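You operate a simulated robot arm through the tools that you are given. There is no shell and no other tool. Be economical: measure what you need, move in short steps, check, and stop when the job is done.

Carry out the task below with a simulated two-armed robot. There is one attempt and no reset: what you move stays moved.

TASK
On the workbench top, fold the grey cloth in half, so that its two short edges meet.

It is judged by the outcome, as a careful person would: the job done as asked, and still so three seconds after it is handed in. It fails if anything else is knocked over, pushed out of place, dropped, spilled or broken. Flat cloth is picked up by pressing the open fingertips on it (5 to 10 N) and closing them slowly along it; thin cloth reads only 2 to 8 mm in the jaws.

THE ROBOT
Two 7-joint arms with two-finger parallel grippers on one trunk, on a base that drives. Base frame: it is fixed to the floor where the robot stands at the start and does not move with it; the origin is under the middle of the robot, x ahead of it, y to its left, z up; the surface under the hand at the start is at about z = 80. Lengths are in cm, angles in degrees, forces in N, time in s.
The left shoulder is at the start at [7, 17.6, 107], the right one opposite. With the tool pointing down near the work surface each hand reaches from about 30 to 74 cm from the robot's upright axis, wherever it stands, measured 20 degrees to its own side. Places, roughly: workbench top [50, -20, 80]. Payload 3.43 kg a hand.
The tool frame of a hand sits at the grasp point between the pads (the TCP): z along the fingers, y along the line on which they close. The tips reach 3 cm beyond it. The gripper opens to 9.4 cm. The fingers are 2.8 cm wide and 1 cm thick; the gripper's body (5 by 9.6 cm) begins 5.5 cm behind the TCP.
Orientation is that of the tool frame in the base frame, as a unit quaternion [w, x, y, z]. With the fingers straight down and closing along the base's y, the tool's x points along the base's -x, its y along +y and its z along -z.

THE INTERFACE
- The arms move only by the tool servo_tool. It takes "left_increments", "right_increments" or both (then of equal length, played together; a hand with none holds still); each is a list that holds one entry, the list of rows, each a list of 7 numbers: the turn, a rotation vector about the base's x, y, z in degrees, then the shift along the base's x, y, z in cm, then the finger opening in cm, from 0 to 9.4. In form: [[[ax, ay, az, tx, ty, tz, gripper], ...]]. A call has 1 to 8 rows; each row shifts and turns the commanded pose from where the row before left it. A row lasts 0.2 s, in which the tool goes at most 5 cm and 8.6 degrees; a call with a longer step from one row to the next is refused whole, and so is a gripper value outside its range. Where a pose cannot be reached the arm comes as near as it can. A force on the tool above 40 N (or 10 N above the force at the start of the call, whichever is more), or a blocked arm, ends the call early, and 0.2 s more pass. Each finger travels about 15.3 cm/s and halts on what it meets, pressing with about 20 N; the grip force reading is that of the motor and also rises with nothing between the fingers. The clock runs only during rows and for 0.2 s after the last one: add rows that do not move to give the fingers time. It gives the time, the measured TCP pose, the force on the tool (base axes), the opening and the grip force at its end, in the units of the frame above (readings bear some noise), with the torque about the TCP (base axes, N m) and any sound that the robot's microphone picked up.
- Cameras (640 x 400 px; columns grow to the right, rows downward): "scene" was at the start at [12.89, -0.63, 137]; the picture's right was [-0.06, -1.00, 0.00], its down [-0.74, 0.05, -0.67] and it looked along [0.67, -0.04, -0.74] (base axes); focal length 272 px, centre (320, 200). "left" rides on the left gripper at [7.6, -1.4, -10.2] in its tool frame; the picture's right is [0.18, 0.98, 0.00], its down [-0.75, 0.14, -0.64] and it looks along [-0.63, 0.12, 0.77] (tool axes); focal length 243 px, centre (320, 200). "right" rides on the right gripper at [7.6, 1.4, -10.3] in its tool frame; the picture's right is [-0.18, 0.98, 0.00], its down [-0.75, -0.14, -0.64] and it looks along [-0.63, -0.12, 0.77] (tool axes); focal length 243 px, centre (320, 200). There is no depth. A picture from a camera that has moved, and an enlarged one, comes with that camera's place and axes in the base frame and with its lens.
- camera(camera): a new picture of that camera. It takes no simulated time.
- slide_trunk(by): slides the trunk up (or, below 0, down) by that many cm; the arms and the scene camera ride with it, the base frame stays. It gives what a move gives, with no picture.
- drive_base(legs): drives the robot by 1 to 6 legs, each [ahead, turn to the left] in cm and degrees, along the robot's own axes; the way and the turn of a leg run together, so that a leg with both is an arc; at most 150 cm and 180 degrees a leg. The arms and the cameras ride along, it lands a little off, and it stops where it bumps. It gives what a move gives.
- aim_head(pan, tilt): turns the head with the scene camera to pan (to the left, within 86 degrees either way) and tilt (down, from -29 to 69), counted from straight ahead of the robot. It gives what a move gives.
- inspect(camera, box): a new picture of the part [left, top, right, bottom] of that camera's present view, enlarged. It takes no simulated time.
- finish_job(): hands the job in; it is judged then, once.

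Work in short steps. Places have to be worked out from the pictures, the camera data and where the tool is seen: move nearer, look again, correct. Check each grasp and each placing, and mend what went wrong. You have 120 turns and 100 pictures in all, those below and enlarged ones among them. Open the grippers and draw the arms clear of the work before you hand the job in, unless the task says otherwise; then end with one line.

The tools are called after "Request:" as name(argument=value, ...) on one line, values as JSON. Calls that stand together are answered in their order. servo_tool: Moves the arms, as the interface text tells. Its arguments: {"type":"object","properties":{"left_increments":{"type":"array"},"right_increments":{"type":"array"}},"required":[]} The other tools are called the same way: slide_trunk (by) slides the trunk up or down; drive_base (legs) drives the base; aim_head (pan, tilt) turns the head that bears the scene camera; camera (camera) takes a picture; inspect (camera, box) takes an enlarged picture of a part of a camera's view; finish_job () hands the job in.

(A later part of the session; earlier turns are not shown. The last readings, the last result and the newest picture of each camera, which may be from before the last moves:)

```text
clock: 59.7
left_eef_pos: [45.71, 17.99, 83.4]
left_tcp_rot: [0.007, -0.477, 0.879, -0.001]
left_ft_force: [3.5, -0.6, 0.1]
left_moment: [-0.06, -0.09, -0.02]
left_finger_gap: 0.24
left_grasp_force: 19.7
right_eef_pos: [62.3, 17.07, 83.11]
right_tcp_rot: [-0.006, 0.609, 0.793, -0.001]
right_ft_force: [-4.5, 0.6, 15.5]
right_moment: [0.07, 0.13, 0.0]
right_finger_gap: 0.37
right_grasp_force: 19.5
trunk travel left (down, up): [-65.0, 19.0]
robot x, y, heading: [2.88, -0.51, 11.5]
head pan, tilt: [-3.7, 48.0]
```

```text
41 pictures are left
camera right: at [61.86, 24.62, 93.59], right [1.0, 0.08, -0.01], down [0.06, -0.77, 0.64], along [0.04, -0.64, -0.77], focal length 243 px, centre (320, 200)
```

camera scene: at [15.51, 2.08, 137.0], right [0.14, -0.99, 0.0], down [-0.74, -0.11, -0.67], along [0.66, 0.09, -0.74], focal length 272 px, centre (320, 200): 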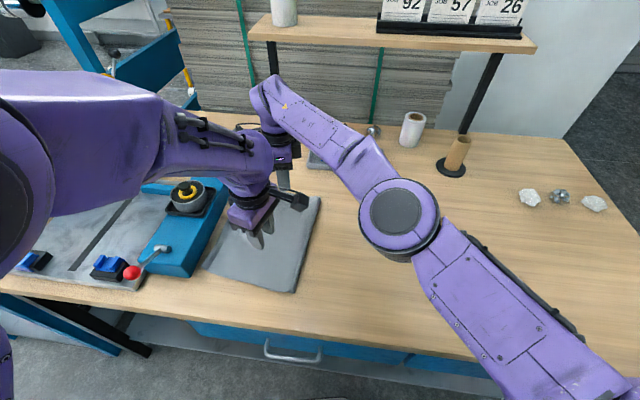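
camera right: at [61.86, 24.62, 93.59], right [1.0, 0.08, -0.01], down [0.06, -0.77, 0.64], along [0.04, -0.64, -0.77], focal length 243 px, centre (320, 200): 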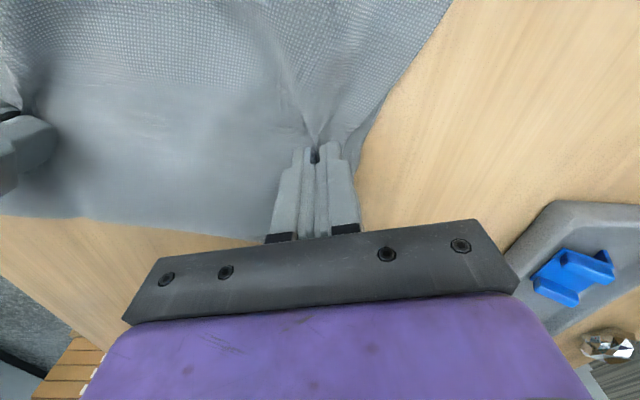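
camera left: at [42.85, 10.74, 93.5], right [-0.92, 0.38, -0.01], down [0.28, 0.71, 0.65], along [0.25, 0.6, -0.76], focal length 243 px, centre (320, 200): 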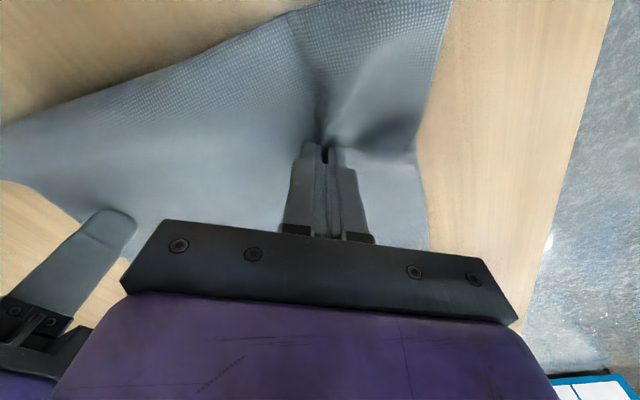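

Caught, but the gap of 3.7 mm may mean both layers. I lift both hands 2.5 cm and look.

Request:
servo_tool(left_increments=[[[0, 0, 0, 0, 0, 0.5, 0], [0, 0, 0, 0, 0, 1, 0], [0, 0, 0, 0, 0, 1, 0], [0, 0, 0, 0, 0, 0, 0]]], right_increments=[[[0, 0, 0, 0, 0, 0.5, 0], [0, 0, 0, 0, 0, 1, 0], [0, 0, 0, 0, 0, 1, 0], [0, 0, 0, 0, 0, 0, 0]]])

Request:
camera(camera="right")

Request:
camera(camera="left")

Request:
inspect(camera="scene", box=[190, 160, 350, 305])

```text
clock: 60.7
left_eef_pos: [45.93, 18.11, 85.51]
left_tcp_rot: [0.007, -0.476, 0.88, 0.001]
left_ft_force: [5.2, -0.3, -0.3]
left_moment: [-0.05, -0.18, -0.03]
left_finger_gap: 0.22
left_grasp_force: 19.7
right_eef_pos: [62.45, 17.11, 85.47]
right_tcp_rot: [-0.006, 0.609, 0.793, -0.002]
right_ft_force: [-5.8, 0.5, -0.3]
right_moment: [-0.05, 0.22, 0.0]
right_finger_gap: 0.33
right_grasp_force: 19.3
trunk travel left (down, up): [-65.0, 19.0]
robot x, y, heading: [3.02, -0.65, 12.0]
head pan, tilt: [-3.7, 48.0]
```

```text
40 pictures are left
camera right: at [62.18, 24.75, 95.89], right [1.0, 0.08, -0.01], down [0.07, -0.77, 0.64], along [0.04, -0.64, -0.77], focal length 243 px, centre (320, 200)
```

right: 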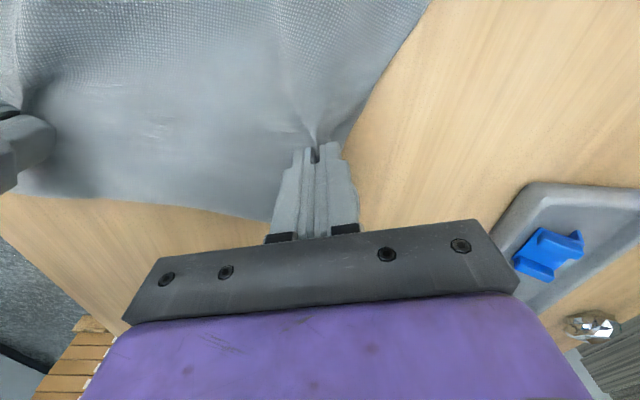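

```text
39 pictures are left
camera left: at [42.81, 10.76, 95.76], right [-0.92, 0.38, -0.01], down [0.29, 0.7, 0.65], along [0.25, 0.6, -0.76], focal length 243 px, centre (320, 200)
```

left: 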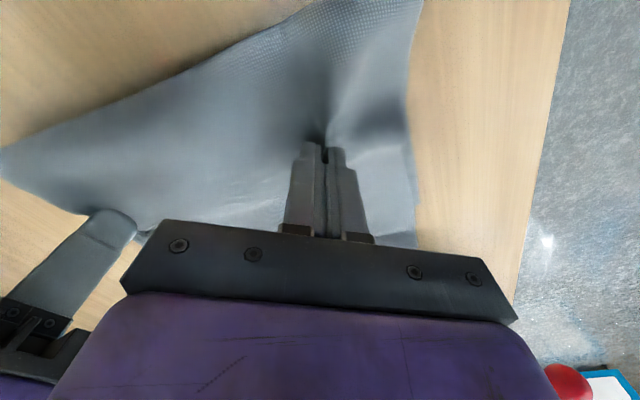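

```text
2.76 times, centred on (270, 232) of scene
camera zoom: at [15.61, 1.72, 136.99], right [0.14, -0.99, 0.0], down [-0.74, -0.1, -0.67], along [0.66, 0.09, -0.74], focal length 750 px, centre (458, 110)
```

zoom: 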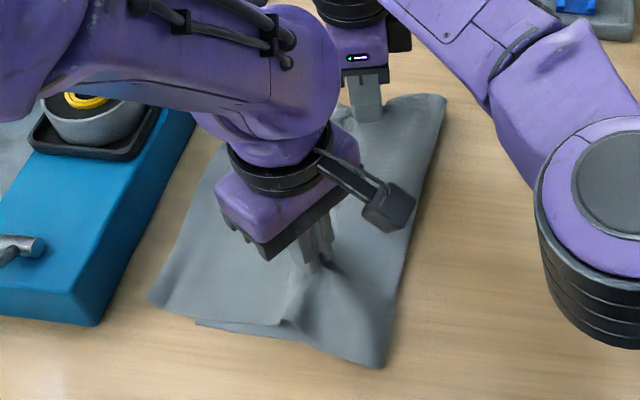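

On the near side only the top layer is lifted, and the bottom layer's corner shows at about (40.2, 26.7). For the far side it's unclear; I lift a bit more while easing the tension between the hands, then inspect.

Request:
servo_tool(left_increments=[[[0, 0, 0, 0.4, -0.3, 1, 0], [0, 0, 0, 0.4, -0.3, 1, 0], [0, 0, 0, 0, -0.4, 1, 0], [0, 0, 0, 0, 0, 0, 0]]], right_increments=[[[0, 0, 0, -0.5, -0.3, 1, 0], [0, 0, 0, -0.5, -0.3, 1, 0], [0, 0, 0, 0, -0.4, 1, 0], [0, 0, 0, 0, 0, 0, 0]]])

Request:
camera(camera="right")

Request:
inspect(camera="scene", box=[190, 160, 350, 305])

```text
clock: 61.7
left_eef_pos: [46.51, 17.06, 88.65]
left_tcp_rot: [0.005, -0.477, 0.879, -0.001]
left_ft_force: [0.7, -0.7, 0.2]
left_moment: [-0.01, -0.01, -0.01]
left_finger_gap: 0.21
left_grasp_force: 19.9
right_eef_pos: [61.56, 16.06, 88.41]
right_tcp_rot: [-0.005, 0.61, 0.793, -0.002]
right_ft_force: [-0.7, -0.2, 0.1]
right_moment: [-0.03, 0.01, 0.03]
right_finger_gap: 0.33
right_grasp_force: 19.9
right hand out of reach, approached as far as the arm can: row 1
trunk travel left (down, up): [-65.0, 19.0]
robot x, y, heading: [2.78, -0.22, 11.7]
head pan, tilt: [-3.7, 48.0]
```

```text
37 pictures are left
camera right: at [61.18, 23.67, 98.87], right [1.0, 0.07, -0.01], down [0.07, -0.77, 0.64], along [0.04, -0.64, -0.77], focal length 243 px, centre (320, 200)
```

right: 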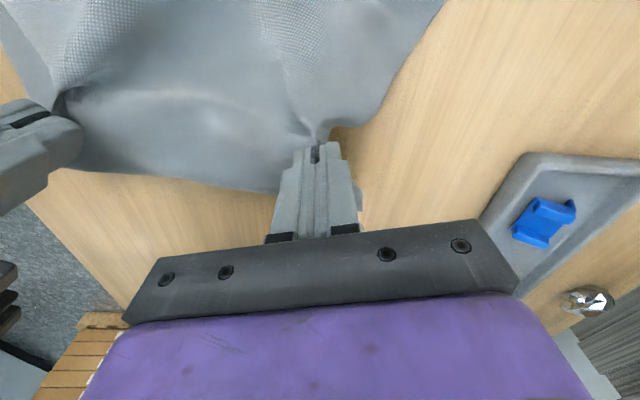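

```text
2.76 times, centred on (270, 232) of scene
camera zoom: at [15.62, 1.71, 136.99], right [0.14, -0.99, 0.0], down [-0.74, -0.1, -0.67], along [0.66, 0.09, -0.74], focal length 750 px, centre (458, 110)
```

zoom: 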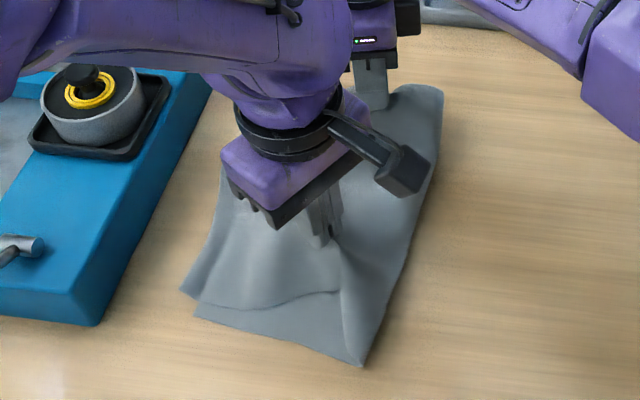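

Near side is ideal, but the right hand has both layers. I lower the right, release, and raise it away; left holds still.

Request:
servo_tool(right_increments=[[[0, 0, 0, 0.4, 0.4, -1.5, 0], [0, 0, 0, 0.4, 0.4, -1.5, 0], [0, 0, 0, 0.2, 0.2, -1.6, 0], [0, 0, 0, 0, 0, 0, 0.8], [0, 0, 0, 0, 0, 0, 2], [0, 0, 0, 0, 0, 0.5, 3], [0, 0, 0, 0, 0, 2, 3], [0, 0, 0, 0, 0, 3, 3]]])

Request:
servo_tool(right_increments=[[[0, 0, 0, 0, -2, 3, 3], [0, 0, 0, 0, -3, 2, 3], [0, 0, 0, 0, -4, 0, 3], [0, 0, 0, 0, -4.5, 0, 3], [0, 0, 0, 0, -4.5, 0, 3], [0, 0, 0, 0, -4.5, 0, 3], [0, 0, 0, 0, -4, 0, 3]]])

Request:
camera(camera="scene")

Request:
camera(camera="right")

```text
clock: 63.5
left_eef_pos: [46.5, 17.1, 88.64]
left_tcp_rot: [0.006, -0.476, 0.879, 0.0]
left_ft_force: [-0.2, -0.6, -0.7]
left_moment: [-0.02, 0.01, 0.02]
left_finger_gap: 0.23
left_grasp_force: 20.1
right_eef_pos: [62.44, 17.35, 89.19]
right_tcp_rot: [-0.005, 0.607, 0.794, -0.001]
right_ft_force: [0.7, -0.6, 0.3]
right_moment: [-0.02, 0.02, -0.04]
right_finger_gap: 2.98
right_grasp_force: 0.0
right hand out of reach, approached as far as the arm can: row 8
trunk travel left (down, up): [-65.0, 19.0]
robot x, y, heading: [2.79, -0.44, 11.4]
head pan, tilt: [-3.7, 48.0]
```

```text
clock: 65.1
left_eef_pos: [46.51, 16.88, 88.66]
left_tcp_rot: [0.005, -0.476, 0.879, 0.002]
left_ft_force: [0.5, -0.6, 0.1]
left_moment: [0.02, -0.01, 0.01]
left_finger_gap: 0.22
left_grasp_force: 19.4
right_eef_pos: [62.62, -9.61, 94.47]
right_tcp_rot: [-0.007, 0.608, 0.794, -0.002]
right_ft_force: [0.7, -0.5, 0.6]
right_moment: [0.02, -0.02, -0.04]
right_finger_gap: 2.99
right_grasp_force: 0.1
trunk travel left (down, up): [-65.0, 19.0]
robot x, y, heading: [2.77, -0.41, 11.9]
head pan, tilt: [-3.7, 48.0]
```

```text
35 pictures are left
camera scene: at [15.54, 1.53, 137.0], right [0.14, -0.99, 0.0], down [-0.74, -0.1, -0.67], along [0.66, 0.09, -0.74], focal length 272 px, centre (320, 200)
```

scene: 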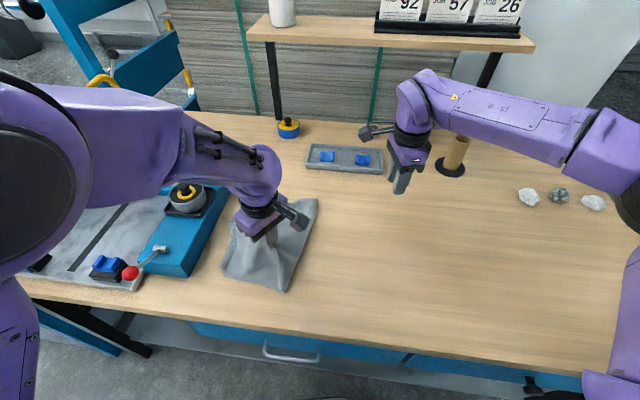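

```text
34 pictures are left
camera right: at [62.27, -2.03, 104.77], right [1.0, 0.08, -0.01], down [0.07, -0.77, 0.64], along [0.04, -0.64, -0.77], focal length 243 px, centre (320, 200)
```

right: 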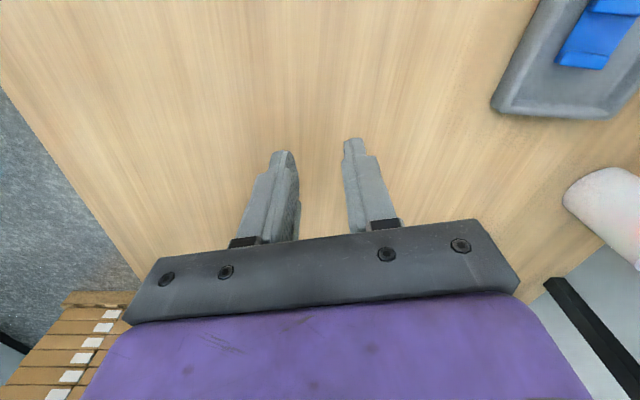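

Now the left draws the near top layer back ~5 cm and sets it down, then opens slowly.

Request:
servo_tool(left_increments=[[[0, 0, 0, -0.2, -1, 0.5, 0], [0, 0, 0, -0.2, -1.2, 0, 0], [0, 0, 0, -0.2, -1.2, 0, 0], [0, 0, 0, 0, -1.2, -0.8, 0], [0, 0, 0, 0, -0.4, -1.5, 0], [0, 0, 0, 0, 0, -1.5, 0], [0, 0, 0, 0, 0, -1.2, 0], [0, 0, 0, 0, 0, 0, 0]]])

Request:
inspect(camera="scene", box=[190, 160, 350, 305])

```text
clock: 67.1
left_eef_pos: [47.56, 12.41, 86.76]
left_tcp_rot: [0.001, -0.498, 0.866, -0.042]
left_ft_force: [0.1, 0.0, 0.4]
left_moment: [0.04, 0.03, 0.0]
left_finger_gap: 0.21
left_grasp_force: 19.9
right_eef_pos: [62.67, -9.41, 94.37]
right_tcp_rot: [-0.006, 0.61, 0.793, -0.001]
right_ft_force: [0.1, 0.3, 0.0]
right_moment: [0.0, 0.01, 0.03]
right_finger_gap: 3.02
right_grasp_force: 0.1
trunk travel left (down, up): [-65.0, 19.0]
robot x, y, heading: [2.85, -0.49, 11.8]
head pan, tilt: [-3.7, 48.0]
stopped in row 8 (left hand): the arm was blocked; the commanded pose is now the measured one
```

```text
2.76 times, centred on (270, 232) of scene
camera zoom: at [15.59, 1.71, 137.0], right [0.14, -0.99, 0.0], down [-0.74, -0.1, -0.67], along [0.66, 0.09, -0.74], focal length 750 px, centre (458, 110)
```

zoom: 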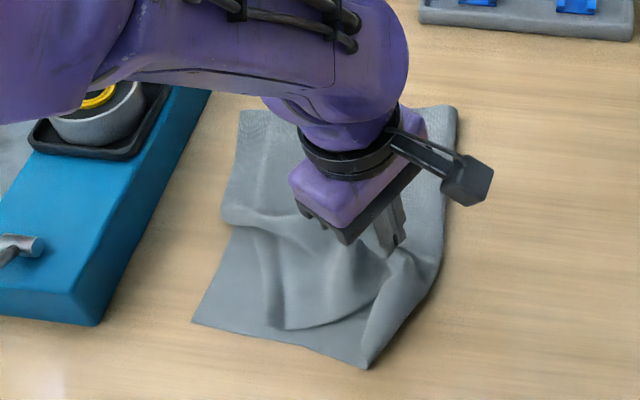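

The left arm got blocked low at this yaw, and the near top layer is now bunched too far back. I release, raise the left hand, turn its yaw back to 0, and look.

Request:
servo_tool(left_increments=[[[0, 0, 0, 0, 0, 0, 0.8], [0, 0, 0, 0, 0, 0, 1.8], [0, 0, 0, 0, 0, 0, 3], [0, 0, 0, 0, 0, 1.5, 4], [0, 0, 0, 0, 0, 3, 4], [0, 0, -8, 0, 0, 4, 4], [0, 0, -8, 0, 1, 4, 4], [0, 0, -8, 0, 2, 2, 4]]])

Request:
servo_tool(left_increments=[[[0, 0, -8, 1, 3, 0, 4], [0, 0, -8, 1, 4, 0, 4], [0, 0, -8, 1, 4, 0, 4], [0, 0, -8, 1, 4, 0, 4], [0, 0, -1, 1, 4, 0, 4], [0, 0, 0, 0, 3, 0, 4]]])

Request:
camera(camera="scene")

Request:
inspect(camera="scene", box=[190, 160, 350, 305])

```text
clock: 68.9
left_eef_pos: [47.33, 15.31, 100.92]
left_tcp_rot: [-0.007, -0.304, 0.952, -0.039]
left_ft_force: [-0.7, 0.7, 0.5]
left_moment: [0.0, -0.01, 0.04]
left_finger_gap: 4.0
left_grasp_force: 0.0
right_eef_pos: [62.77, -9.37, 94.35]
right_tcp_rot: [-0.005, 0.609, 0.793, -0.002]
right_ft_force: [-0.3, -0.5, -0.3]
right_moment: [-0.01, 0.01, 0.02]
right_finger_gap: 3.0
right_grasp_force: 0.0
trunk travel left (down, up): [-65.0, 19.0]
robot x, y, heading: [2.48, -0.73, 11.6]
head pan, tilt: [-3.7, 48.0]
```

```text
clock: 70.3
left_eef_pos: [52.21, 37.41, 100.72]
left_tcp_rot: [-0.017, -0.021, 0.999, -0.036]
left_ft_force: [-0.6, -0.3, 0.4]
left_moment: [-0.03, -0.01, -0.01]
left_finger_gap: 4.03
left_grasp_force: 0.0
right_eef_pos: [62.57, -9.42, 94.39]
right_tcp_rot: [-0.006, 0.609, 0.793, -0.002]
right_ft_force: [0.4, 0.8, -0.2]
right_moment: [0.01, 0.01, -0.01]
right_finger_gap: 3.01
right_grasp_force: 0.1
trunk travel left (down, up): [-65.0, 19.0]
robot x, y, heading: [2.89, -0.34, 11.7]
head pan, tilt: [-3.7, 48.0]
```

```text
32 pictures are left
camera scene: at [15.55, 1.81, 137.0], right [0.14, -0.99, 0.0], down [-0.74, -0.1, -0.67], along [0.66, 0.09, -0.74], focal length 272 px, centre (320, 200)
```

scene: 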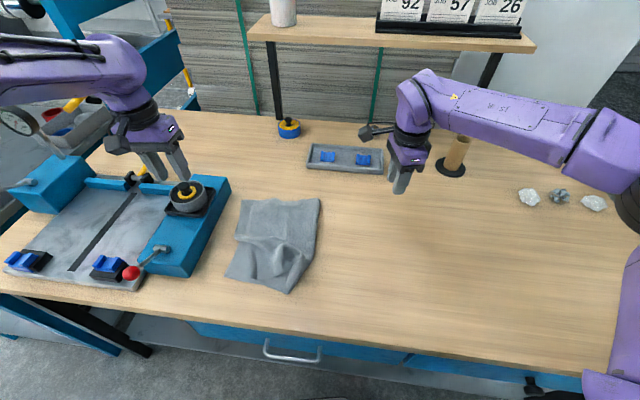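

```text
2.76 times, centred on (270, 232) of scene
camera zoom: at [15.55, 1.81, 137.0], right [0.14, -0.99, 0.0], down [-0.74, -0.1, -0.67], along [0.66, 0.09, -0.74], focal length 750 px, centre (458, 110)
```

zoom: 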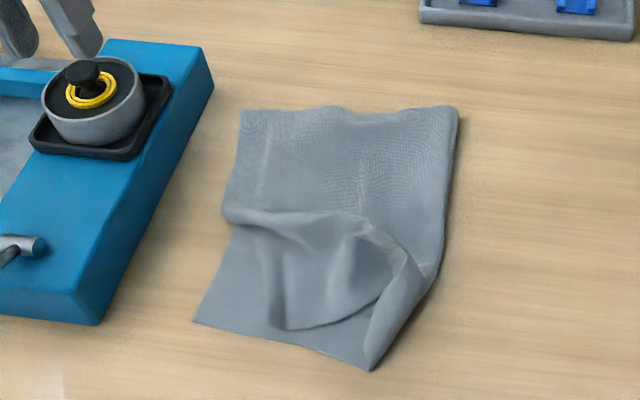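

The press and other items are untouched. The top layer is bunched, so I'll open the cloth fully and refold cleanly. The left hand will take the top layer's far-left corner (≈(63, 31)), which lies on bare bench; first I level the tool and move above it.

Request:
servo_tool(left_increments=[[[2, -1, -1.2, 1.5, -1.5, -1, 2.6], [2.2, -0.9, -1.2, 1.5, -1.5, -2, 2.6], [0, 0, 0, 1.5, -1.5, -2, 2.6], [0, 0, 0, 1.6, -1.5, -2, 2.6], [0, 0, 0, 1.5, -1.5, -2, 2.6], [0, 0, 0, 0, -1, -1.5, 2.6], [0, 0, 0, 0, 0, 0, 2.6]]])

Request:
camera(camera="left")

```text
clock: 71.9
left_eef_pos: [60.09, 29.1, 90.5]
left_tcp_rot: [-0.001, -0.001, 1.0, 0.001]
left_ft_force: [-0.3, 0.1, -0.1]
left_moment: [0.03, 0.02, 0.02]
left_finger_gap: 2.6
left_grasp_force: 0.0
right_eef_pos: [62.65, -9.53, 94.36]
right_tcp_rot: [-0.005, 0.609, 0.793, -0.002]
right_ft_force: [-0.5, 1.2, -0.4]
right_moment: [-0.03, 0.01, 0.03]
right_finger_gap: 2.98
right_grasp_force: 0.1
trunk travel left (down, up): [-65.0, 19.0]
robot x, y, heading: [2.74, -0.19, 11.7]
head pan, tilt: [-3.7, 48.0]
```

```text
30 pictures are left
camera left: at [52.51, 27.54, 100.66], right [-0.19, 0.98, 0.0], down [0.75, 0.14, 0.64], along [0.63, 0.12, -0.77], focal length 243 px, centre (320, 200)
```

left: 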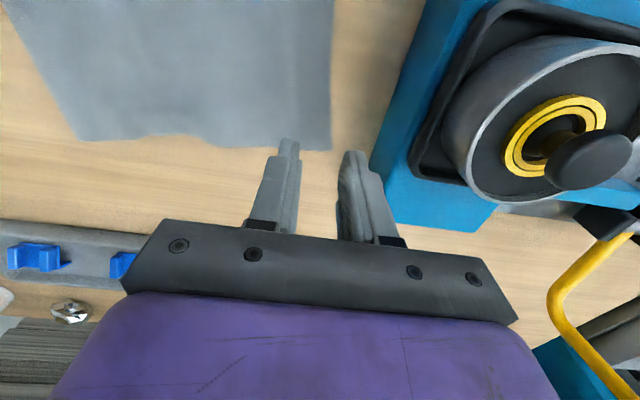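

Corner at (63.2, 30.5), edge y≈29.9 at this x. I shift −0.3 in y and descend to contact.

Request:
servo_tool(left_increments=[[[0, 0, 0, 0, -0.3, -2.5, 2.6], [0, 0, 0, 0, 0, -2.5, 2.6], [0, 0, 0, 0, 0, -1.6, 2.6], [0, 0, 0, 0, 0, -0.4, 2.6], [0, 0, 0, 0, 0, -0.2, 2.6], [0, 0, 0, 0, 0, -0.18, 2.6], [0, 0, 0, 0, 0, 0, 2.6]]])

```text
clock: 73.5
left_eef_pos: [60.01, 28.55, 83.09]
left_tcp_rot: [0.0, 0.0, 1.0, 0.002]
left_ft_force: [1.3, 1.3, 6.5]
left_moment: [0.0, -0.07, 0.02]
left_finger_gap: 2.63
left_grasp_force: 0.2
right_eef_pos: [62.56, -9.47, 94.37]
right_tcp_rot: [-0.007, 0.61, 0.793, -0.003]
right_ft_force: [0.4, 0.5, -0.2]
right_moment: [0.02, 0.0, -0.01]
right_finger_gap: 3.04
right_grasp_force: 0.1
trunk travel left (down, up): [-65.0, 19.0]
robot x, y, heading: [3.07, -0.23, 11.3]
head pan, tilt: [-3.7, 48.0]
```

Contact at 6.5 N; closing slowly. Meanwhile I turn the right hand back to yaw 0 out on its side.

Request:
servo_tool(left_increments=[[[0, 0, 0, 0, 0, -0.02, 2.2], [0, 0, 0, 0, 0, 0, 1.8], [0, 0, 0, 0, 0, 0, 1.4], [0, 0, 0, 0, 0, 0, 1.0], [0, 0, 0, 0, 0, 0, 0.6], [0, 0, 0, 0, 0, 0, 0.2], [0, 0, 0, 0, 0, 0, 0], [0, 0, 0, 0, 0, 0, 0]]], right_increments=[[[0, 0, 8, -1, -2, 0, 3], [0, 0, 8, -1, -2, 0, 3], [0, 0, 8, -2, -3, 0, 3], [0, 0, 8, -2, -3, 0, 3], [0, 0, 8, -2, -3, 0, 3], [0, 0, 8, -2, -3, 0, 3], [0, 0, 8, -2, -3, 0, 3], [0, 0, 8, -2, -3, 0, 3]]])

Request:
servo_tool(left_increments=[[[0, 0, 0, 0, -0.5, 1.5, 0], [0, 0, 0, 0, -1, 2, 0], [0, 0, 0, 0, -1.5, 2.5, 0], [0, 0, 0, 0, 0, 0, 0]]], right_increments=[[[0, 0, 8, 0, -2, 0, 3], [0, 0, 3, 0, -2, 0, 3], [0, 0, 0, 0, -2, 0, 3], [0, 0, 0, 0, 0, 0, 3]]])

Request:
camera(camera="scene")

```text
clock: 75.3
left_eef_pos: [59.96, 28.56, 83.15]
left_tcp_rot: [-0.001, -0.001, 1.0, 0.001]
left_ft_force: [-1.1, -1.3, 12.8]
left_moment: [-0.01, 0.01, 0.0]
left_finger_gap: 0.23
left_grasp_force: 20.0
right_eef_pos: [48.94, -31.2, 94.06]
right_tcp_rot: [-0.004, 0.105, 0.995, -0.003]
right_ft_force: [-1.3, 0.3, -0.2]
right_moment: [-0.01, -0.04, 0.0]
right_finger_gap: 3.02
right_grasp_force: 0.0
right hand out of reach, approached as far as the arm can: row 8
trunk travel left (down, up): [-65.0, 19.0]
robot x, y, heading: [2.98, -0.27, 12.0]
head pan, tilt: [-3.7, 48.0]
```

```text
clock: 76.3
left_eef_pos: [60.27, 25.36, 88.81]
left_tcp_rot: [-0.001, -0.002, 1.0, 0.001]
left_ft_force: [-0.1, -0.2, -0.6]
left_moment: [0.01, -0.02, -0.01]
left_finger_gap: 0.25
left_grasp_force: 20.1
right_eef_pos: [48.27, -34.01, 92.64]
right_tcp_rot: [-0.011, 0.089, 0.996, 0.025]
right_ft_force: [-0.3, -0.6, -0.9]
right_moment: [0.01, 0.02, 0.02]
right_finger_gap: 3.01
right_grasp_force: 0.1
right hand out of reach, approached as far as the arm can: row 1, 2, 3
trunk travel left (down, up): [-65.0, 19.0]
robot x, y, heading: [2.85, -0.27, 11.8]
head pan, tilt: [-3.7, 48.0]
```

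```text
29 pictures are left
camera scene: at [15.68, 1.71, 136.99], right [0.14, -0.99, 0.0], down [-0.74, -0.1, -0.67], along [0.66, 0.09, -0.74], focal length 272 px, centre (320, 200)
```

scene: 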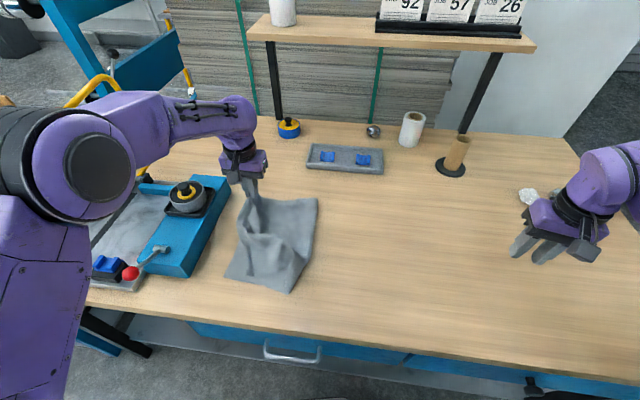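

Single-layer grip confirmed. I carry the corner up and over to the right, then swing the base right.

Request:
servo_tool(left_increments=[[[0, 0, 0, 0.3, -2, 1.4, 0], [0, 0, 0, 0.3, -2.2, 1.4, 0], [0, 0, 0, 0.3, -2.2, 1.4, 0], [0, 0, 0, 0.3, -2.2, 1.2, 0], [0, 0, 0, 0.3, -2.2, 1.2, 0], [0, 0, 0, 0.3, -2.2, 1, 0], [0, 0, 0, 0.3, -2.2, 1, 0], [0, 0, 0, 0.3, -2.2, 0.6, 0]]], right_increments=[[[0, 0, 0, 0, 1, 0, 3], [0, 0, 0, 0, 1, 0, 3], [0, 0, 0, 0, 1, 0, 3], [0, 0, 0, 0, 1, 0, 3], [0, 0, 0, 0, 1, 0, 3], [0, 0, 0, 0, 1, 0, 3], [0, 0, 0, 0, 0, 0, 3], [0, 0, 0, 0, 0, 0, 3]]])

Request:
drive_base(legs=[[0, -10], [0, -9]])

Request:
camera(camera="scene")

```text
clock: 78.1
left_eef_pos: [62.58, 7.92, 98.28]
left_tcp_rot: [0.0, -0.003, 1.0, 0.001]
left_ft_force: [-0.4, 0.7, -0.4]
left_moment: [0.01, -0.04, 0.0]
left_finger_gap: 0.24
left_grasp_force: 19.7
right_eef_pos: [48.17, -27.84, 93.0]
right_tcp_rot: [-0.01, 0.068, 0.998, 0.013]
right_ft_force: [-0.4, -1.0, -0.2]
right_moment: [0.01, 0.01, 0.01]
right_finger_gap: 3.0
right_grasp_force: 0.0
trunk travel left (down, up): [-65.0, 19.0]
robot x, y, heading: [2.81, -0.23, 11.9]
head pan, tilt: [-3.7, 48.0]
```

```text
clock: 79.9
left_eef_pos: [61.73, -12.26, 98.41]
left_tcp_rot: [0.001, 0.165, 0.986, 0.0]
left_ft_force: [-0.1, -0.1, -0.4]
left_moment: [0.03, -0.01, 0.02]
left_finger_gap: 0.23
left_grasp_force: 19.7
right_eef_pos: [36.62, -41.17, 92.88]
right_tcp_rot: [-0.006, 0.233, 0.972, 0.015]
right_ft_force: [0.2, -0.4, 0.7]
right_moment: [0.01, 0.0, -0.03]
right_finger_gap: 3.04
right_grasp_force: 0.1
trunk travel left (down, up): [-65.0, 19.0]
robot x, y, heading: [2.77, 0.05, -7.8]
head pan, tilt: [-3.7, 48.0]
```

```text
28 pictures are left
camera scene: at [15.51, -2.69, 137.0], right [-0.19, -0.98, 0.0], down [-0.73, 0.14, -0.67], along [0.66, -0.13, -0.74], focal length 272 px, centre (320, 200)
```

scene: 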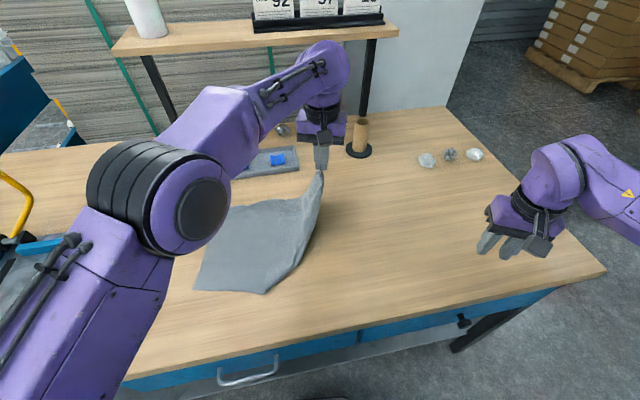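

Unfolding nicely. I lower the corner to the bench at about (64, −13) and square the tool.

Request:
servo_tool(left_increments=[[[0, 0, 3, 0.4, -0.3, -2, 0], [0, 0, 3, 0.4, -0.3, -2.2, 0], [0, 0, 3, 0.4, -0.3, -2.2, 0], [0, 0, 3, 0.4, -0.2, -2.2, 0], [0, 0, 3, 0.4, -0.1, -2.2, 0], [0, 0, 3, 0.2, 0, -2, 0], [0, 0, 1, 0, 0, -1.2, 0], [0, 0, 0, 0, 0, 0, 0]]], right_increments=[[[0, 0, 4, 1, 1, 0, 3], [0, 0, 4, 1, 1, 0, 3], [0, 0, 4, 1, 1, 0, 3], [0, 0, 4, 1, 1, 0, 3], [0, 0, 4, 1, 1, 0, 3], [0, 0, 4, 1, 1, 0, 3], [0, 0, 3, 0, 0, 0, 3], [0, 0, 0, 0, 0, 0, 3]]])

Request:
inspect(camera="scene", box=[160, 130, 400, 310])

```text
clock: 81.7
left_eef_pos: [63.96, -13.29, 84.3]
left_tcp_rot: [0.001, -0.001, 1.0, -0.001]
left_ft_force: [-0.9, 0.8, -0.9]
left_moment: [-0.03, 0.01, -0.02]
left_finger_gap: 0.23
left_grasp_force: 20.1
left hand out of reach, approached as far as the arm can: row 7
right_eef_pos: [42.68, -35.25, 93.15]
right_tcp_rot: [-0.01, 0.026, 1.0, 0.013]
right_ft_force: [0.0, 0.0, 0.0]
right_moment: [-0.01, 0.0, -0.01]
right_finger_gap: 2.99
right_grasp_force: 0.0
right hand out of reach, approached as far as the arm can: row 7
trunk travel left (down, up): [-65.0, 19.0]
robot x, y, heading: [3.04, -0.77, -7.8]
head pan, tilt: [-3.7, 48.0]
```

```text
2.22 times, centred on (280, 220) of scene
camera zoom: at [15.58, -2.59, 137.0], right [-0.19, -0.98, 0.0], down [-0.73, 0.14, -0.67], along [0.66, -0.13, -0.74], focal length 604 px, centre (409, 156)
```

zoom: 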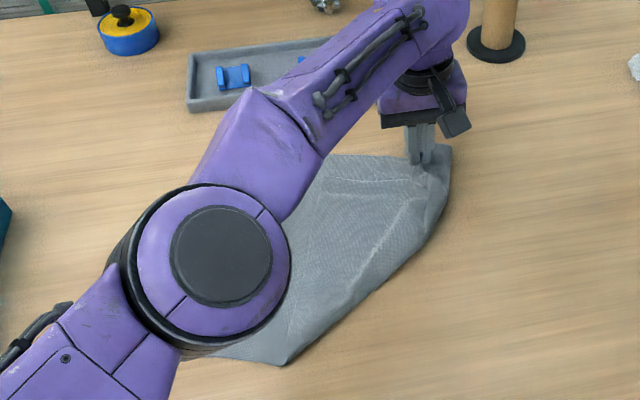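

The far half is open; the near part is still folded diagonally. I release the left corner, raise and withdraw the left arm to see.

Request:
servo_tool(left_increments=[[[0, 0, 0, 0, 0, -0.5, 0], [0, 0, 0, 0, 0, 0, 1], [0, 0, 0, 0, 0, 0, 3], [0, 0, 0, 0, 0, 1.5, 3], [0, 0, 0, 0, 0, 4, 3], [0, 0, 0, 0, 1, 4, 3], [0, 0, 0, 0, 3, 3, 3], [0, 0, 0, 0, 4, 2, 3]]])

Request:
servo_tool(left_increments=[[[0, 0, 0, -0.5, 4.5, 0, 3], [0, 0, 0, -0.5, 4.5, 0, 3], [0, 0, 0, -0.5, 4.5, 0, 3], [0, 0, 0, -0.5, 4.5, 0, 3], [0, 0, 0, -0.5, 4.5, 0, 3], [0, 0, 0, -0.5, 4.5, 0, 3], [0, 0, 0, -0.5, 4.5, 0, 3], [0, 0, 0, 0, 4, 0, 3]]])

Request:
inspect(camera="scene", box=[120, 130, 440, 330])

```text
clock: 83.5
left_eef_pos: [63.75, -5.1, 98.37]
left_tcp_rot: [0.001, 0.0, 1.0, -0.001]
left_ft_force: [-0.1, 0.1, -0.7]
left_moment: [0.0, -0.01, -0.01]
left_finger_gap: 2.99
left_grasp_force: 0.0
right_eef_pos: [42.67, -35.19, 93.1]
right_tcp_rot: [-0.01, 0.027, 1.0, 0.012]
right_ft_force: [0.5, 0.3, 0.1]
right_moment: [-0.01, 0.0, 0.0]
right_finger_gap: 2.99
right_grasp_force: 0.2
trunk travel left (down, up): [-65.0, 19.0]
robot x, y, heading: [2.76, -0.31, -7.3]
head pan, tilt: [-3.7, 48.0]
```

```text
clock: 85.3
left_eef_pos: [60.27, 30.62, 98.41]
left_tcp_rot: [0.0, 0.0, 1.0, -0.002]
left_ft_force: [-0.4, -0.1, 0.5]
left_moment: [-0.05, -0.02, -0.03]
left_finger_gap: 3.01
left_grasp_force: 0.1
right_eef_pos: [42.81, -35.11, 93.09]
right_tcp_rot: [-0.009, 0.026, 1.0, 0.013]
right_ft_force: [-0.3, 0.2, -0.1]
right_moment: [-0.01, 0.0, -0.06]
right_finger_gap: 3.02
right_grasp_force: 0.0
trunk travel left (down, up): [-65.0, 19.0]
robot x, y, heading: [2.89, -0.8, -7.6]
head pan, tilt: [-3.7, 48.0]
```

```text
2.00 times, centred on (280, 230) of scene
camera zoom: at [15.59, -2.46, 137.0], right [-0.19, -0.98, 0.0], down [-0.73, 0.14, -0.67], along [0.66, -0.13, -0.74], focal length 544 px, centre (400, 140)
```

zoom: 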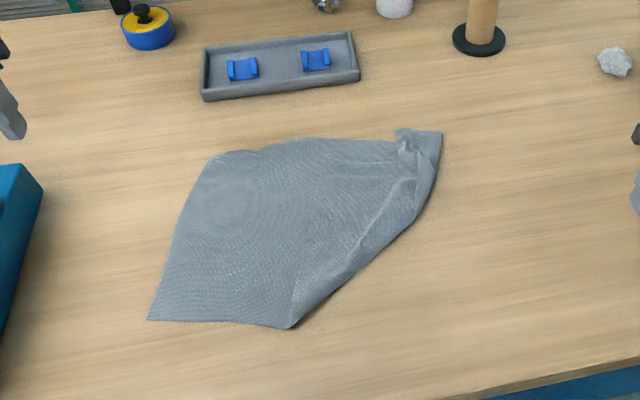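

The near-right corner is still folded over diagonally. A closer look to find its free edges.

Request:
inspect(camera="scene", box=[190, 190, 345, 300])

Request:
camera(camera="left")

```text
3.64 times, centred on (268, 245) of scene
camera zoom: at [15.59, -2.46, 137.0], right [-0.19, -0.98, 0.0], down [-0.73, 0.14, -0.67], along [0.66, -0.13, -0.74], focal length 989 px, centre (511, 36)
```

zoom: 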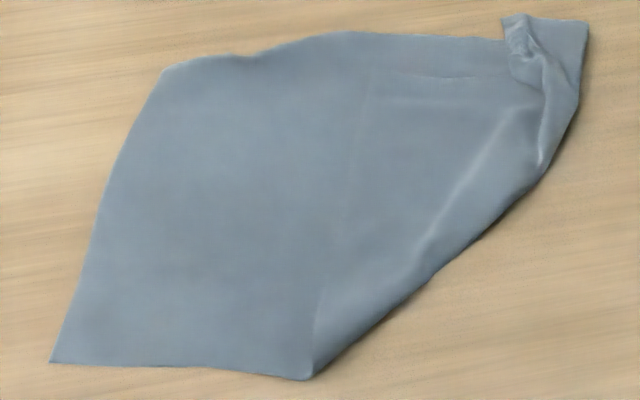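

```text
24 pictures are left
camera left: at [52.84, 29.27, 108.74], right [-0.18, 0.98, 0.0], down [0.75, 0.14, 0.64], along [0.63, 0.12, -0.77], focal length 243 px, centre (320, 200)
```

left: 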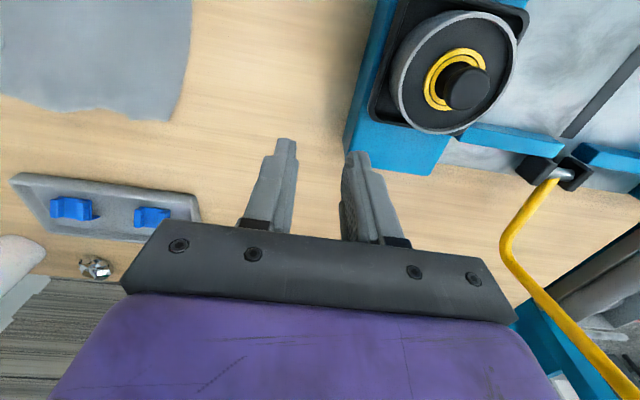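

A faint outline shows the folded-over corner C at ≈(64.5, −1.3), lying on the lower layer, its edges running back to (41.7, 4.3) and (63, −11). The right hand will pinch it just inside the corner. I move above it and level the tool.

Request:
servo_tool(right_increments=[[[-0.8, -0.5, 1, 2.2, 4, 0, 3], [-0.7, -0.5, 1, 2.2, 4, 0, 3], [0, 0, 1, 2.2, 4, 0, 3], [0, 0, 0, 2.2, 4, 0, 3], [0, 0, 0, 2.2, 4, -0.5, 3], [0, 0, 0, 2.2, 4, -1, 3], [0, 0, 0, 2.2, 4, -1, 3], [0, 0, 0, 2.2, 4, -1, 3]]])

Request:
camera(camera="right")

```text
clock: 87.1
left_eef_pos: [60.4, 30.64, 98.44]
left_tcp_rot: [-0.001, 0.0, 1.0, 0.0]
left_ft_force: [0.5, 0.6, 0.8]
left_moment: [-0.04, 0.01, 0.0]
left_finger_gap: 3.0
left_grasp_force: 0.1
right_eef_pos: [60.11, -2.91, 88.88]
right_tcp_rot: [-0.001, 0.0, 1.0, 0.0]
right_ft_force: [-0.4, 0.2, -0.1]
right_moment: [0.0, 0.02, 0.05]
right_finger_gap: 3.02
right_grasp_force: 0.1
trunk travel left (down, up): [-65.0, 19.0]
robot x, y, heading: [2.95, -0.26, -7.8]
head pan, tilt: [-3.7, 48.0]
```

```text
23 pictures are left
camera right: at [52.65, -1.55, 99.32], right [0.18, 0.98, 0.0], down [0.76, -0.14, 0.64], along [0.63, -0.12, -0.77], focal length 243 px, centre (320, 200)
```

right: 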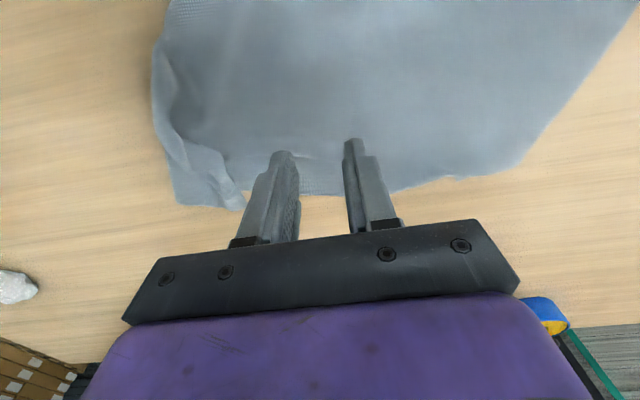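

The corner's edge line is just ahead of the fingertips, so x≈60 is inside the flap. I descend to contact.

Request:
servo_tool(right_increments=[[[0, 0, 0, 0.2, -0.2, -2, 3], [0, 0, 0, 0, 0, -2, 3], [0, 0, 0, 0, 0, -1, 3], [0, 0, 0, 0, 0, -0.3, 3], [0, 0, 0, 0, 0, -0.2, 3], [0, 0, 0, 0, 0, -0.1, 3], [0, 0, 0, 0, 0, 0, 3]]])

```text
clock: 88.7
left_eef_pos: [60.47, 30.49, 98.54]
left_tcp_rot: [0.0, 0.0, 1.0, 0.0]
left_ft_force: [0.0, -0.6, 0.0]
left_moment: [0.01, 0.0, 0.02]
left_finger_gap: 3.0
left_grasp_force: 0.0
right_eef_pos: [60.3, -3.25, 83.82]
right_tcp_rot: [0.0, 0.0, 1.0, 0.0]
right_ft_force: [-0.3, 0.3, 0.0]
right_moment: [0.0, -0.01, -0.01]
right_finger_gap: 2.98
right_grasp_force: 0.0
trunk travel left (down, up): [-65.0, 19.0]
robot x, y, heading: [2.85, -0.15, -7.4]
head pan, tilt: [-3.7, 48.0]
```

Request:
servo_tool(right_increments=[[[0, 0, 0, 0, 0, -0.25, 3], [0, 0, 0, 0, 0, -0.15, 3], [0, 0, 0, 0, 0, -0.12, 3], [0, 0, 0, 0, 0, 0, 3]]])

```text
clock: 89.7
left_eef_pos: [60.43, 30.58, 98.49]
left_tcp_rot: [0.0, 0.001, 1.0, 0.0]
left_ft_force: [0.4, 0.2, -0.2]
left_moment: [0.01, -0.03, 0.03]
left_finger_gap: 3.0
left_grasp_force: 0.0
right_eef_pos: [60.36, -3.28, 83.41]
right_tcp_rot: [-0.001, 0.0, 1.0, 0.0]
right_ft_force: [-0.5, 0.7, -0.6]
right_moment: [0.0, -0.05, -0.01]
right_finger_gap: 3.01
right_grasp_force: 0.1
trunk travel left (down, up): [-65.0, 19.0]
robot x, y, heading: [3.25, -0.59, -7.3]
head pan, tilt: [-3.7, 48.0]
```

Still no contact; a little lower.

Request:
servo_tool(right_increments=[[[0, 0, 0, 0, 0, -0.12, 3], [0, 0, 0, 0, 0, -0.1, 3], [0, 0, 0, 0, 0, -0.06, 3], [0, 0, 0, 0, 0, 0, 3]]])

```text
clock: 90.7
left_eef_pos: [60.39, 30.55, 98.73]
left_tcp_rot: [0.0, 0.001, 1.0, 0.001]
left_ft_force: [-0.5, 0.3, 0.5]
left_moment: [0.0, 0.0, 0.03]
left_finger_gap: 2.98
left_grasp_force: 0.1
right_eef_pos: [60.4, -3.34, 83.2]
right_tcp_rot: [0.001, 0.001, 1.0, 0.0]
right_ft_force: [3.4, -0.7, 15.8]
right_moment: [0.06, -0.12, -0.03]
right_finger_gap: 2.98
right_grasp_force: 0.0
trunk travel left (down, up): [-65.0, 19.0]
robot x, y, heading: [2.7, -0.31, -7.6]
head pan, tilt: [-3.7, 48.0]
```

A bit strong at 16 N; I ease to about 8 N and close slowly.

Request:
servo_tool(right_increments=[[[0, 0, 0, 0, 0, 0.07, 2.7], [0, 0, 0, 0, 0, 0, 2.3], [0, 0, 0, 0, 0, 0, 1.9], [0, 0, 0, 0, 0, 0, 1.5], [0, 0, 0, 0, 0, 0, 1.1], [0, 0, 0, 0, 0, 0, 0.7], [0, 0, 0, 0, 0, 0, 0.3], [0, 0, 0, 0, 0, 0, 0]]])

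Request:
servo_tool(right_increments=[[[0, 0, 0, 0, 0, 1, 0], [0, 0, 0, -0.3, -0.3, 1.5, 0], [0, 0, 0, -0.5, -0.5, 2, 0], [0, 0, 0, 0, 0, 0, 0]]])

Request:
camera(camera="right")

Request:
inspect(camera="scene", box=[140, 130, 380, 310])

```text
clock: 92.5
left_eef_pos: [60.35, 30.6, 98.52]
left_tcp_rot: [0.001, 0.0, 1.0, 0.0]
left_ft_force: [-0.7, 0.3, 0.5]
left_moment: [-0.02, 0.01, 0.04]
left_finger_gap: 2.95
left_grasp_force: 0.0
right_eef_pos: [60.46, -3.25, 83.24]
right_tcp_rot: [0.0, 0.0, 1.0, 0.0]
right_ft_force: [-0.4, -0.1, 8.5]
right_moment: [0.0, 0.0, 0.01]
right_finger_gap: 0.29
right_grasp_force: 19.8
trunk travel left (down, up): [-65.0, 19.0]
robot x, y, heading: [2.65, -0.31, -7.4]
head pan, tilt: [-3.7, 48.0]
```

```text
clock: 93.5
left_eef_pos: [60.36, 30.56, 98.55]
left_tcp_rot: [0.0, 0.0, 1.0, -0.001]
left_ft_force: [-1.1, 0.3, -0.2]
left_moment: [0.03, 0.02, 0.02]
left_finger_gap: 3.01
left_grasp_force: 0.1
right_eef_pos: [59.51, -4.07, 87.9]
right_tcp_rot: [-0.001, 0.0, 1.0, 0.0]
right_ft_force: [0.1, 1.2, 0.2]
right_moment: [0.0, 0.0, 0.01]
right_finger_gap: 0.26
right_grasp_force: 20.2
trunk travel left (down, up): [-65.0, 19.0]
robot x, y, heading: [2.78, 0.05, -7.8]
head pan, tilt: [-3.7, 48.0]
```

```text
22 pictures are left
camera right: at [52.13, -2.67, 98.16], right [0.18, 0.98, 0.0], down [0.75, -0.14, 0.64], along [0.63, -0.12, -0.77], focal length 243 px, centre (320, 200)
```

right: 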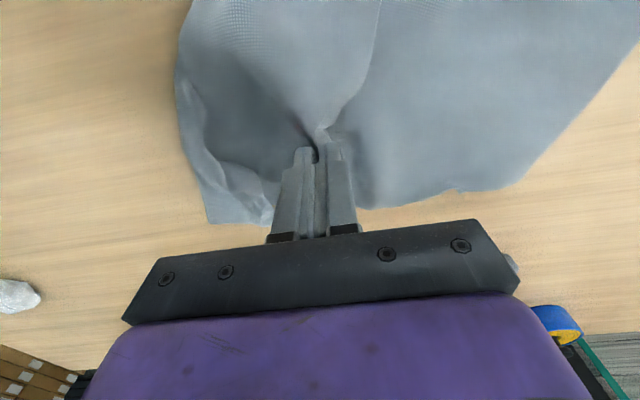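

```text
2.22 times, centred on (260, 220) of scene
camera zoom: at [15.61, -2.55, 136.99], right [-0.19, -0.98, 0.0], down [-0.73, 0.14, -0.67], along [0.66, -0.13, -0.74], focal length 604 px, centre (453, 156)
```

zoom: 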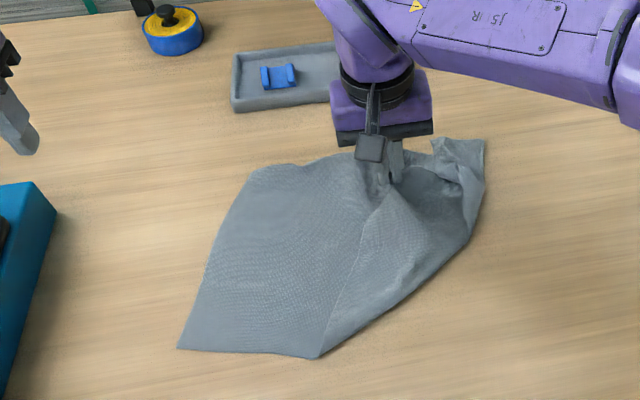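

Only the flap is in hand. I carry it over to the near right, about (43.5, −18.5).

Request:
servo_tool(right_increments=[[[0, 0, 0, -1.5, -1.5, 1.5, 0], [0, 0, 0, -2, -1.8, 1.5, 0], [0, 0, 0, -2.2, -2, 1, 0], [0, 0, 0, -2.2, -2, 0, 0], [0, 0, 0, -2.2, -2, -1, 0], [0, 0, 0, -2.2, -2, -1.7, 0], [0, 0, 0, -2, -1.7, -2.2, 0], [0, 0, 0, -1.7, -1.5, -2.3, 0]]])

Request:
inspect(camera="scene", box=[140, 130, 400, 330])

```text
clock: 95.3
left_eef_pos: [60.51, 30.43, 98.56]
left_tcp_rot: [0.001, 0.0, 1.0, -0.001]
left_ft_force: [-0.6, -0.1, -0.4]
left_moment: [0.02, -0.05, -0.04]
left_finger_gap: 2.98
left_grasp_force: 0.1
right_eef_pos: [43.65, -18.59, 84.57]
right_tcp_rot: [-0.002, 0.002, 1.0, 0.0]
right_ft_force: [0.1, -0.1, 0.6]
right_moment: [-0.02, 0.02, 0.01]
right_finger_gap: 0.28
right_grasp_force: 20.0
trunk travel left (down, up): [-65.0, 19.0]
robot x, y, heading: [2.49, -0.47, -7.4]
head pan, tilt: [-3.7, 48.0]
```

```text
2.00 times, centred on (270, 230) of scene
camera zoom: at [15.56, -2.67, 137.0], right [-0.19, -0.98, 0.0], down [-0.73, 0.14, -0.67], along [0.66, -0.13, -0.74], focal length 544 px, centre (420, 140)
```

zoom: 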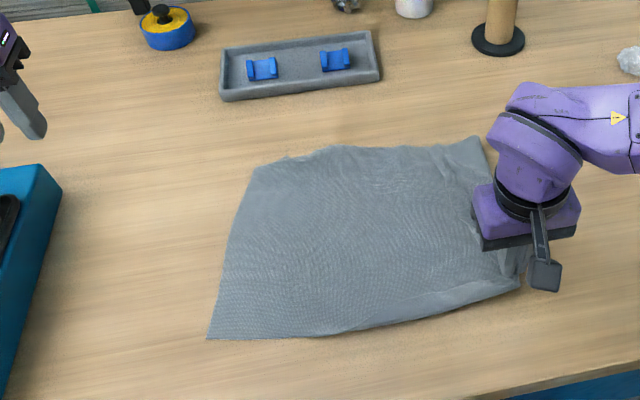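

Nearly flat again. I draw this corner a little farther right/near to straighten the near edge, then set down and release.

Request:
servo_tool(right_increments=[[[0, 0, 0, -0.4, -1, -0.3, 0], [0, 0, 0, -0.4, -1, -0.3, 0], [0, 0, 0, -0.4, -1, -0.2, 0], [0, 0, 0, 0, -0.5, 0, 0], [0, 0, 0, 0, 0, 0, 1], [0, 0, 0, 0, 0, 0, 3], [0, 0, 0, 0, 0, 1, 3], [0, 0, 0, 0, 0, 3, 3]]])

Request:
servo_tool(right_increments=[[[0, 0, 0, 0, -2, 3, 3], [0, 0, 0, 0, -4, 2, 3], [0, 0, 0, 0, -4, 0, 3], [0, 0, 0, 0, -3, 0, 3]]])

Request:
inspect(camera="scene", box=[140, 130, 400, 330])

```text
clock: 97.1
left_eef_pos: [60.31, 30.62, 98.62]
left_tcp_rot: [0.001, 0.0, 1.0, -0.001]
left_ft_force: [-0.2, 0.1, -0.2]
left_moment: [0.0, 0.01, -0.01]
left_finger_gap: 2.99
left_grasp_force: 0.0
right_eef_pos: [42.42, -22.05, 87.77]
right_tcp_rot: [-0.001, 0.0, 1.0, 0.0]
right_ft_force: [-0.8, 0.6, 1.3]
right_moment: [0.01, -0.02, 0.01]
right_finger_gap: 3.0
right_grasp_force: 0.0
trunk travel left (down, up): [-65.0, 19.0]
robot x, y, heading: [2.85, -0.64, -7.6]
head pan, tilt: [-3.7, 48.0]
```

```text
clock: 98.1
left_eef_pos: [60.41, 30.39, 98.53]
left_tcp_rot: [0.001, 0.0, 1.0, 0.0]
left_ft_force: [0.1, -0.1, 0.4]
left_moment: [-0.01, -0.01, -0.03]
left_finger_gap: 3.01
left_grasp_force: 0.2
right_eef_pos: [42.15, -35.19, 92.77]
right_tcp_rot: [0.0, 0.0, 1.0, 0.0]
right_ft_force: [-0.6, 0.3, -0.5]
right_moment: [0.0, -0.02, 0.01]
right_finger_gap: 3.01
right_grasp_force: 0.0
trunk travel left (down, up): [-65.0, 19.0]
robot x, y, heading: [2.93, -0.44, -7.3]
head pan, tilt: [-3.7, 48.0]
```

```text
2.00 times, centred on (270, 230) of scene
camera zoom: at [15.49, -2.63, 137.01], right [-0.19, -0.98, 0.0], down [-0.73, 0.14, -0.67], along [0.66, -0.13, -0.74], focal length 544 px, centre (420, 140)
```

zoom: 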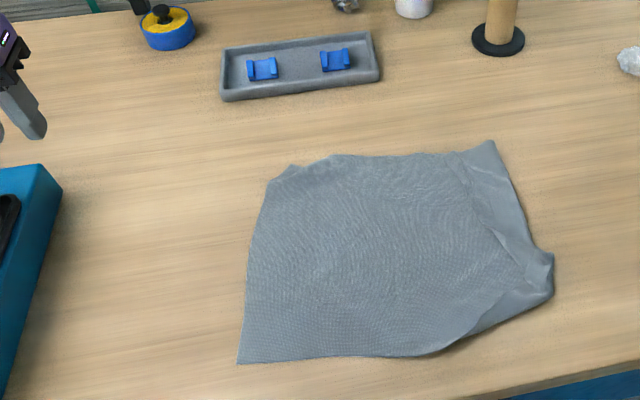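

Flat except for a strip on the right side turned inward (free edge y≈−18…−19, crease ≈−23) and a small turn at the near-right corner. I'll sweep it outward with the open right fingertips, as that worked before. Position first.

Request:
servo_tool(right_increments=[[[0, 0, -8, 1.3, 2, 0, 5], [0, 0, -8, 1.3, 3, 0, 7], [0, 0, -8, 1.3, 3, 0, 9], [0, 0, -8, 1.3, 3, 0, 9.4], [0, 0, -8, 1.3, 3, 0, 9.4], [0, 0, -8, 1.3, 3, 0, 9.4], [0, 0, -8, 1.3, 3, 0, 9.4], [0, 0, -8, 1.3, 1.5, 0, 9.4]]])

Request:
servo_tool(right_increments=[[[0, 0, -8, 0, 0, -2, 9.4], [0, 0, -6, 0, 0, -2, 9.4], [0, 0, 0, 0, 0, -2, 9.4], [0, 0, 0, 0, 0, -2, 9.4], [0, 0, 0, 0, 0, -1, 9.4], [0, 0, 0, 0, 0, 0, 9.4]]])

```text
clock: 99.9
left_eef_pos: [60.42, 30.53, 98.54]
left_tcp_rot: [-0.001, 0.0, 1.0, 0.0]
left_ft_force: [0.2, 0.3, 1.0]
left_moment: [-0.01, -0.01, 0.0]
left_finger_gap: 3.0
left_grasp_force: 0.1
right_eef_pos: [52.67, -13.44, 92.77]
right_tcp_rot: [0.0, 0.531, 0.847, 0.0]
right_ft_force: [0.8, 0.6, 0.2]
right_moment: [0.0, 0.0, -0.01]
right_finger_gap: 9.4
right_grasp_force: 0.0
trunk travel left (down, up): [-65.0, 19.0]
robot x, y, heading: [2.77, -0.07, -7.4]
head pan, tilt: [-3.7, 48.0]
```

```text
clock: 101.3
left_eef_pos: [60.49, 30.54, 98.52]
left_tcp_rot: [0.0, 0.0, 1.0, -0.001]
left_ft_force: [-0.3, -0.1, 1.1]
left_moment: [-0.03, 0.02, 0.01]
left_finger_gap: 2.97
left_grasp_force: 0.0
right_eef_pos: [52.9, -13.51, 83.87]
right_tcp_rot: [0.0, 0.629, 0.777, 0.001]
right_ft_force: [0.1, -0.5, -0.7]
right_moment: [-0.04, 0.01, 0.0]
right_finger_gap: 9.41
right_grasp_force: 0.0
trunk travel left (down, up): [-65.0, 19.0]
robot x, y, heading: [2.61, -0.21, -7.5]
head pan, tilt: [-3.7, 48.0]
```

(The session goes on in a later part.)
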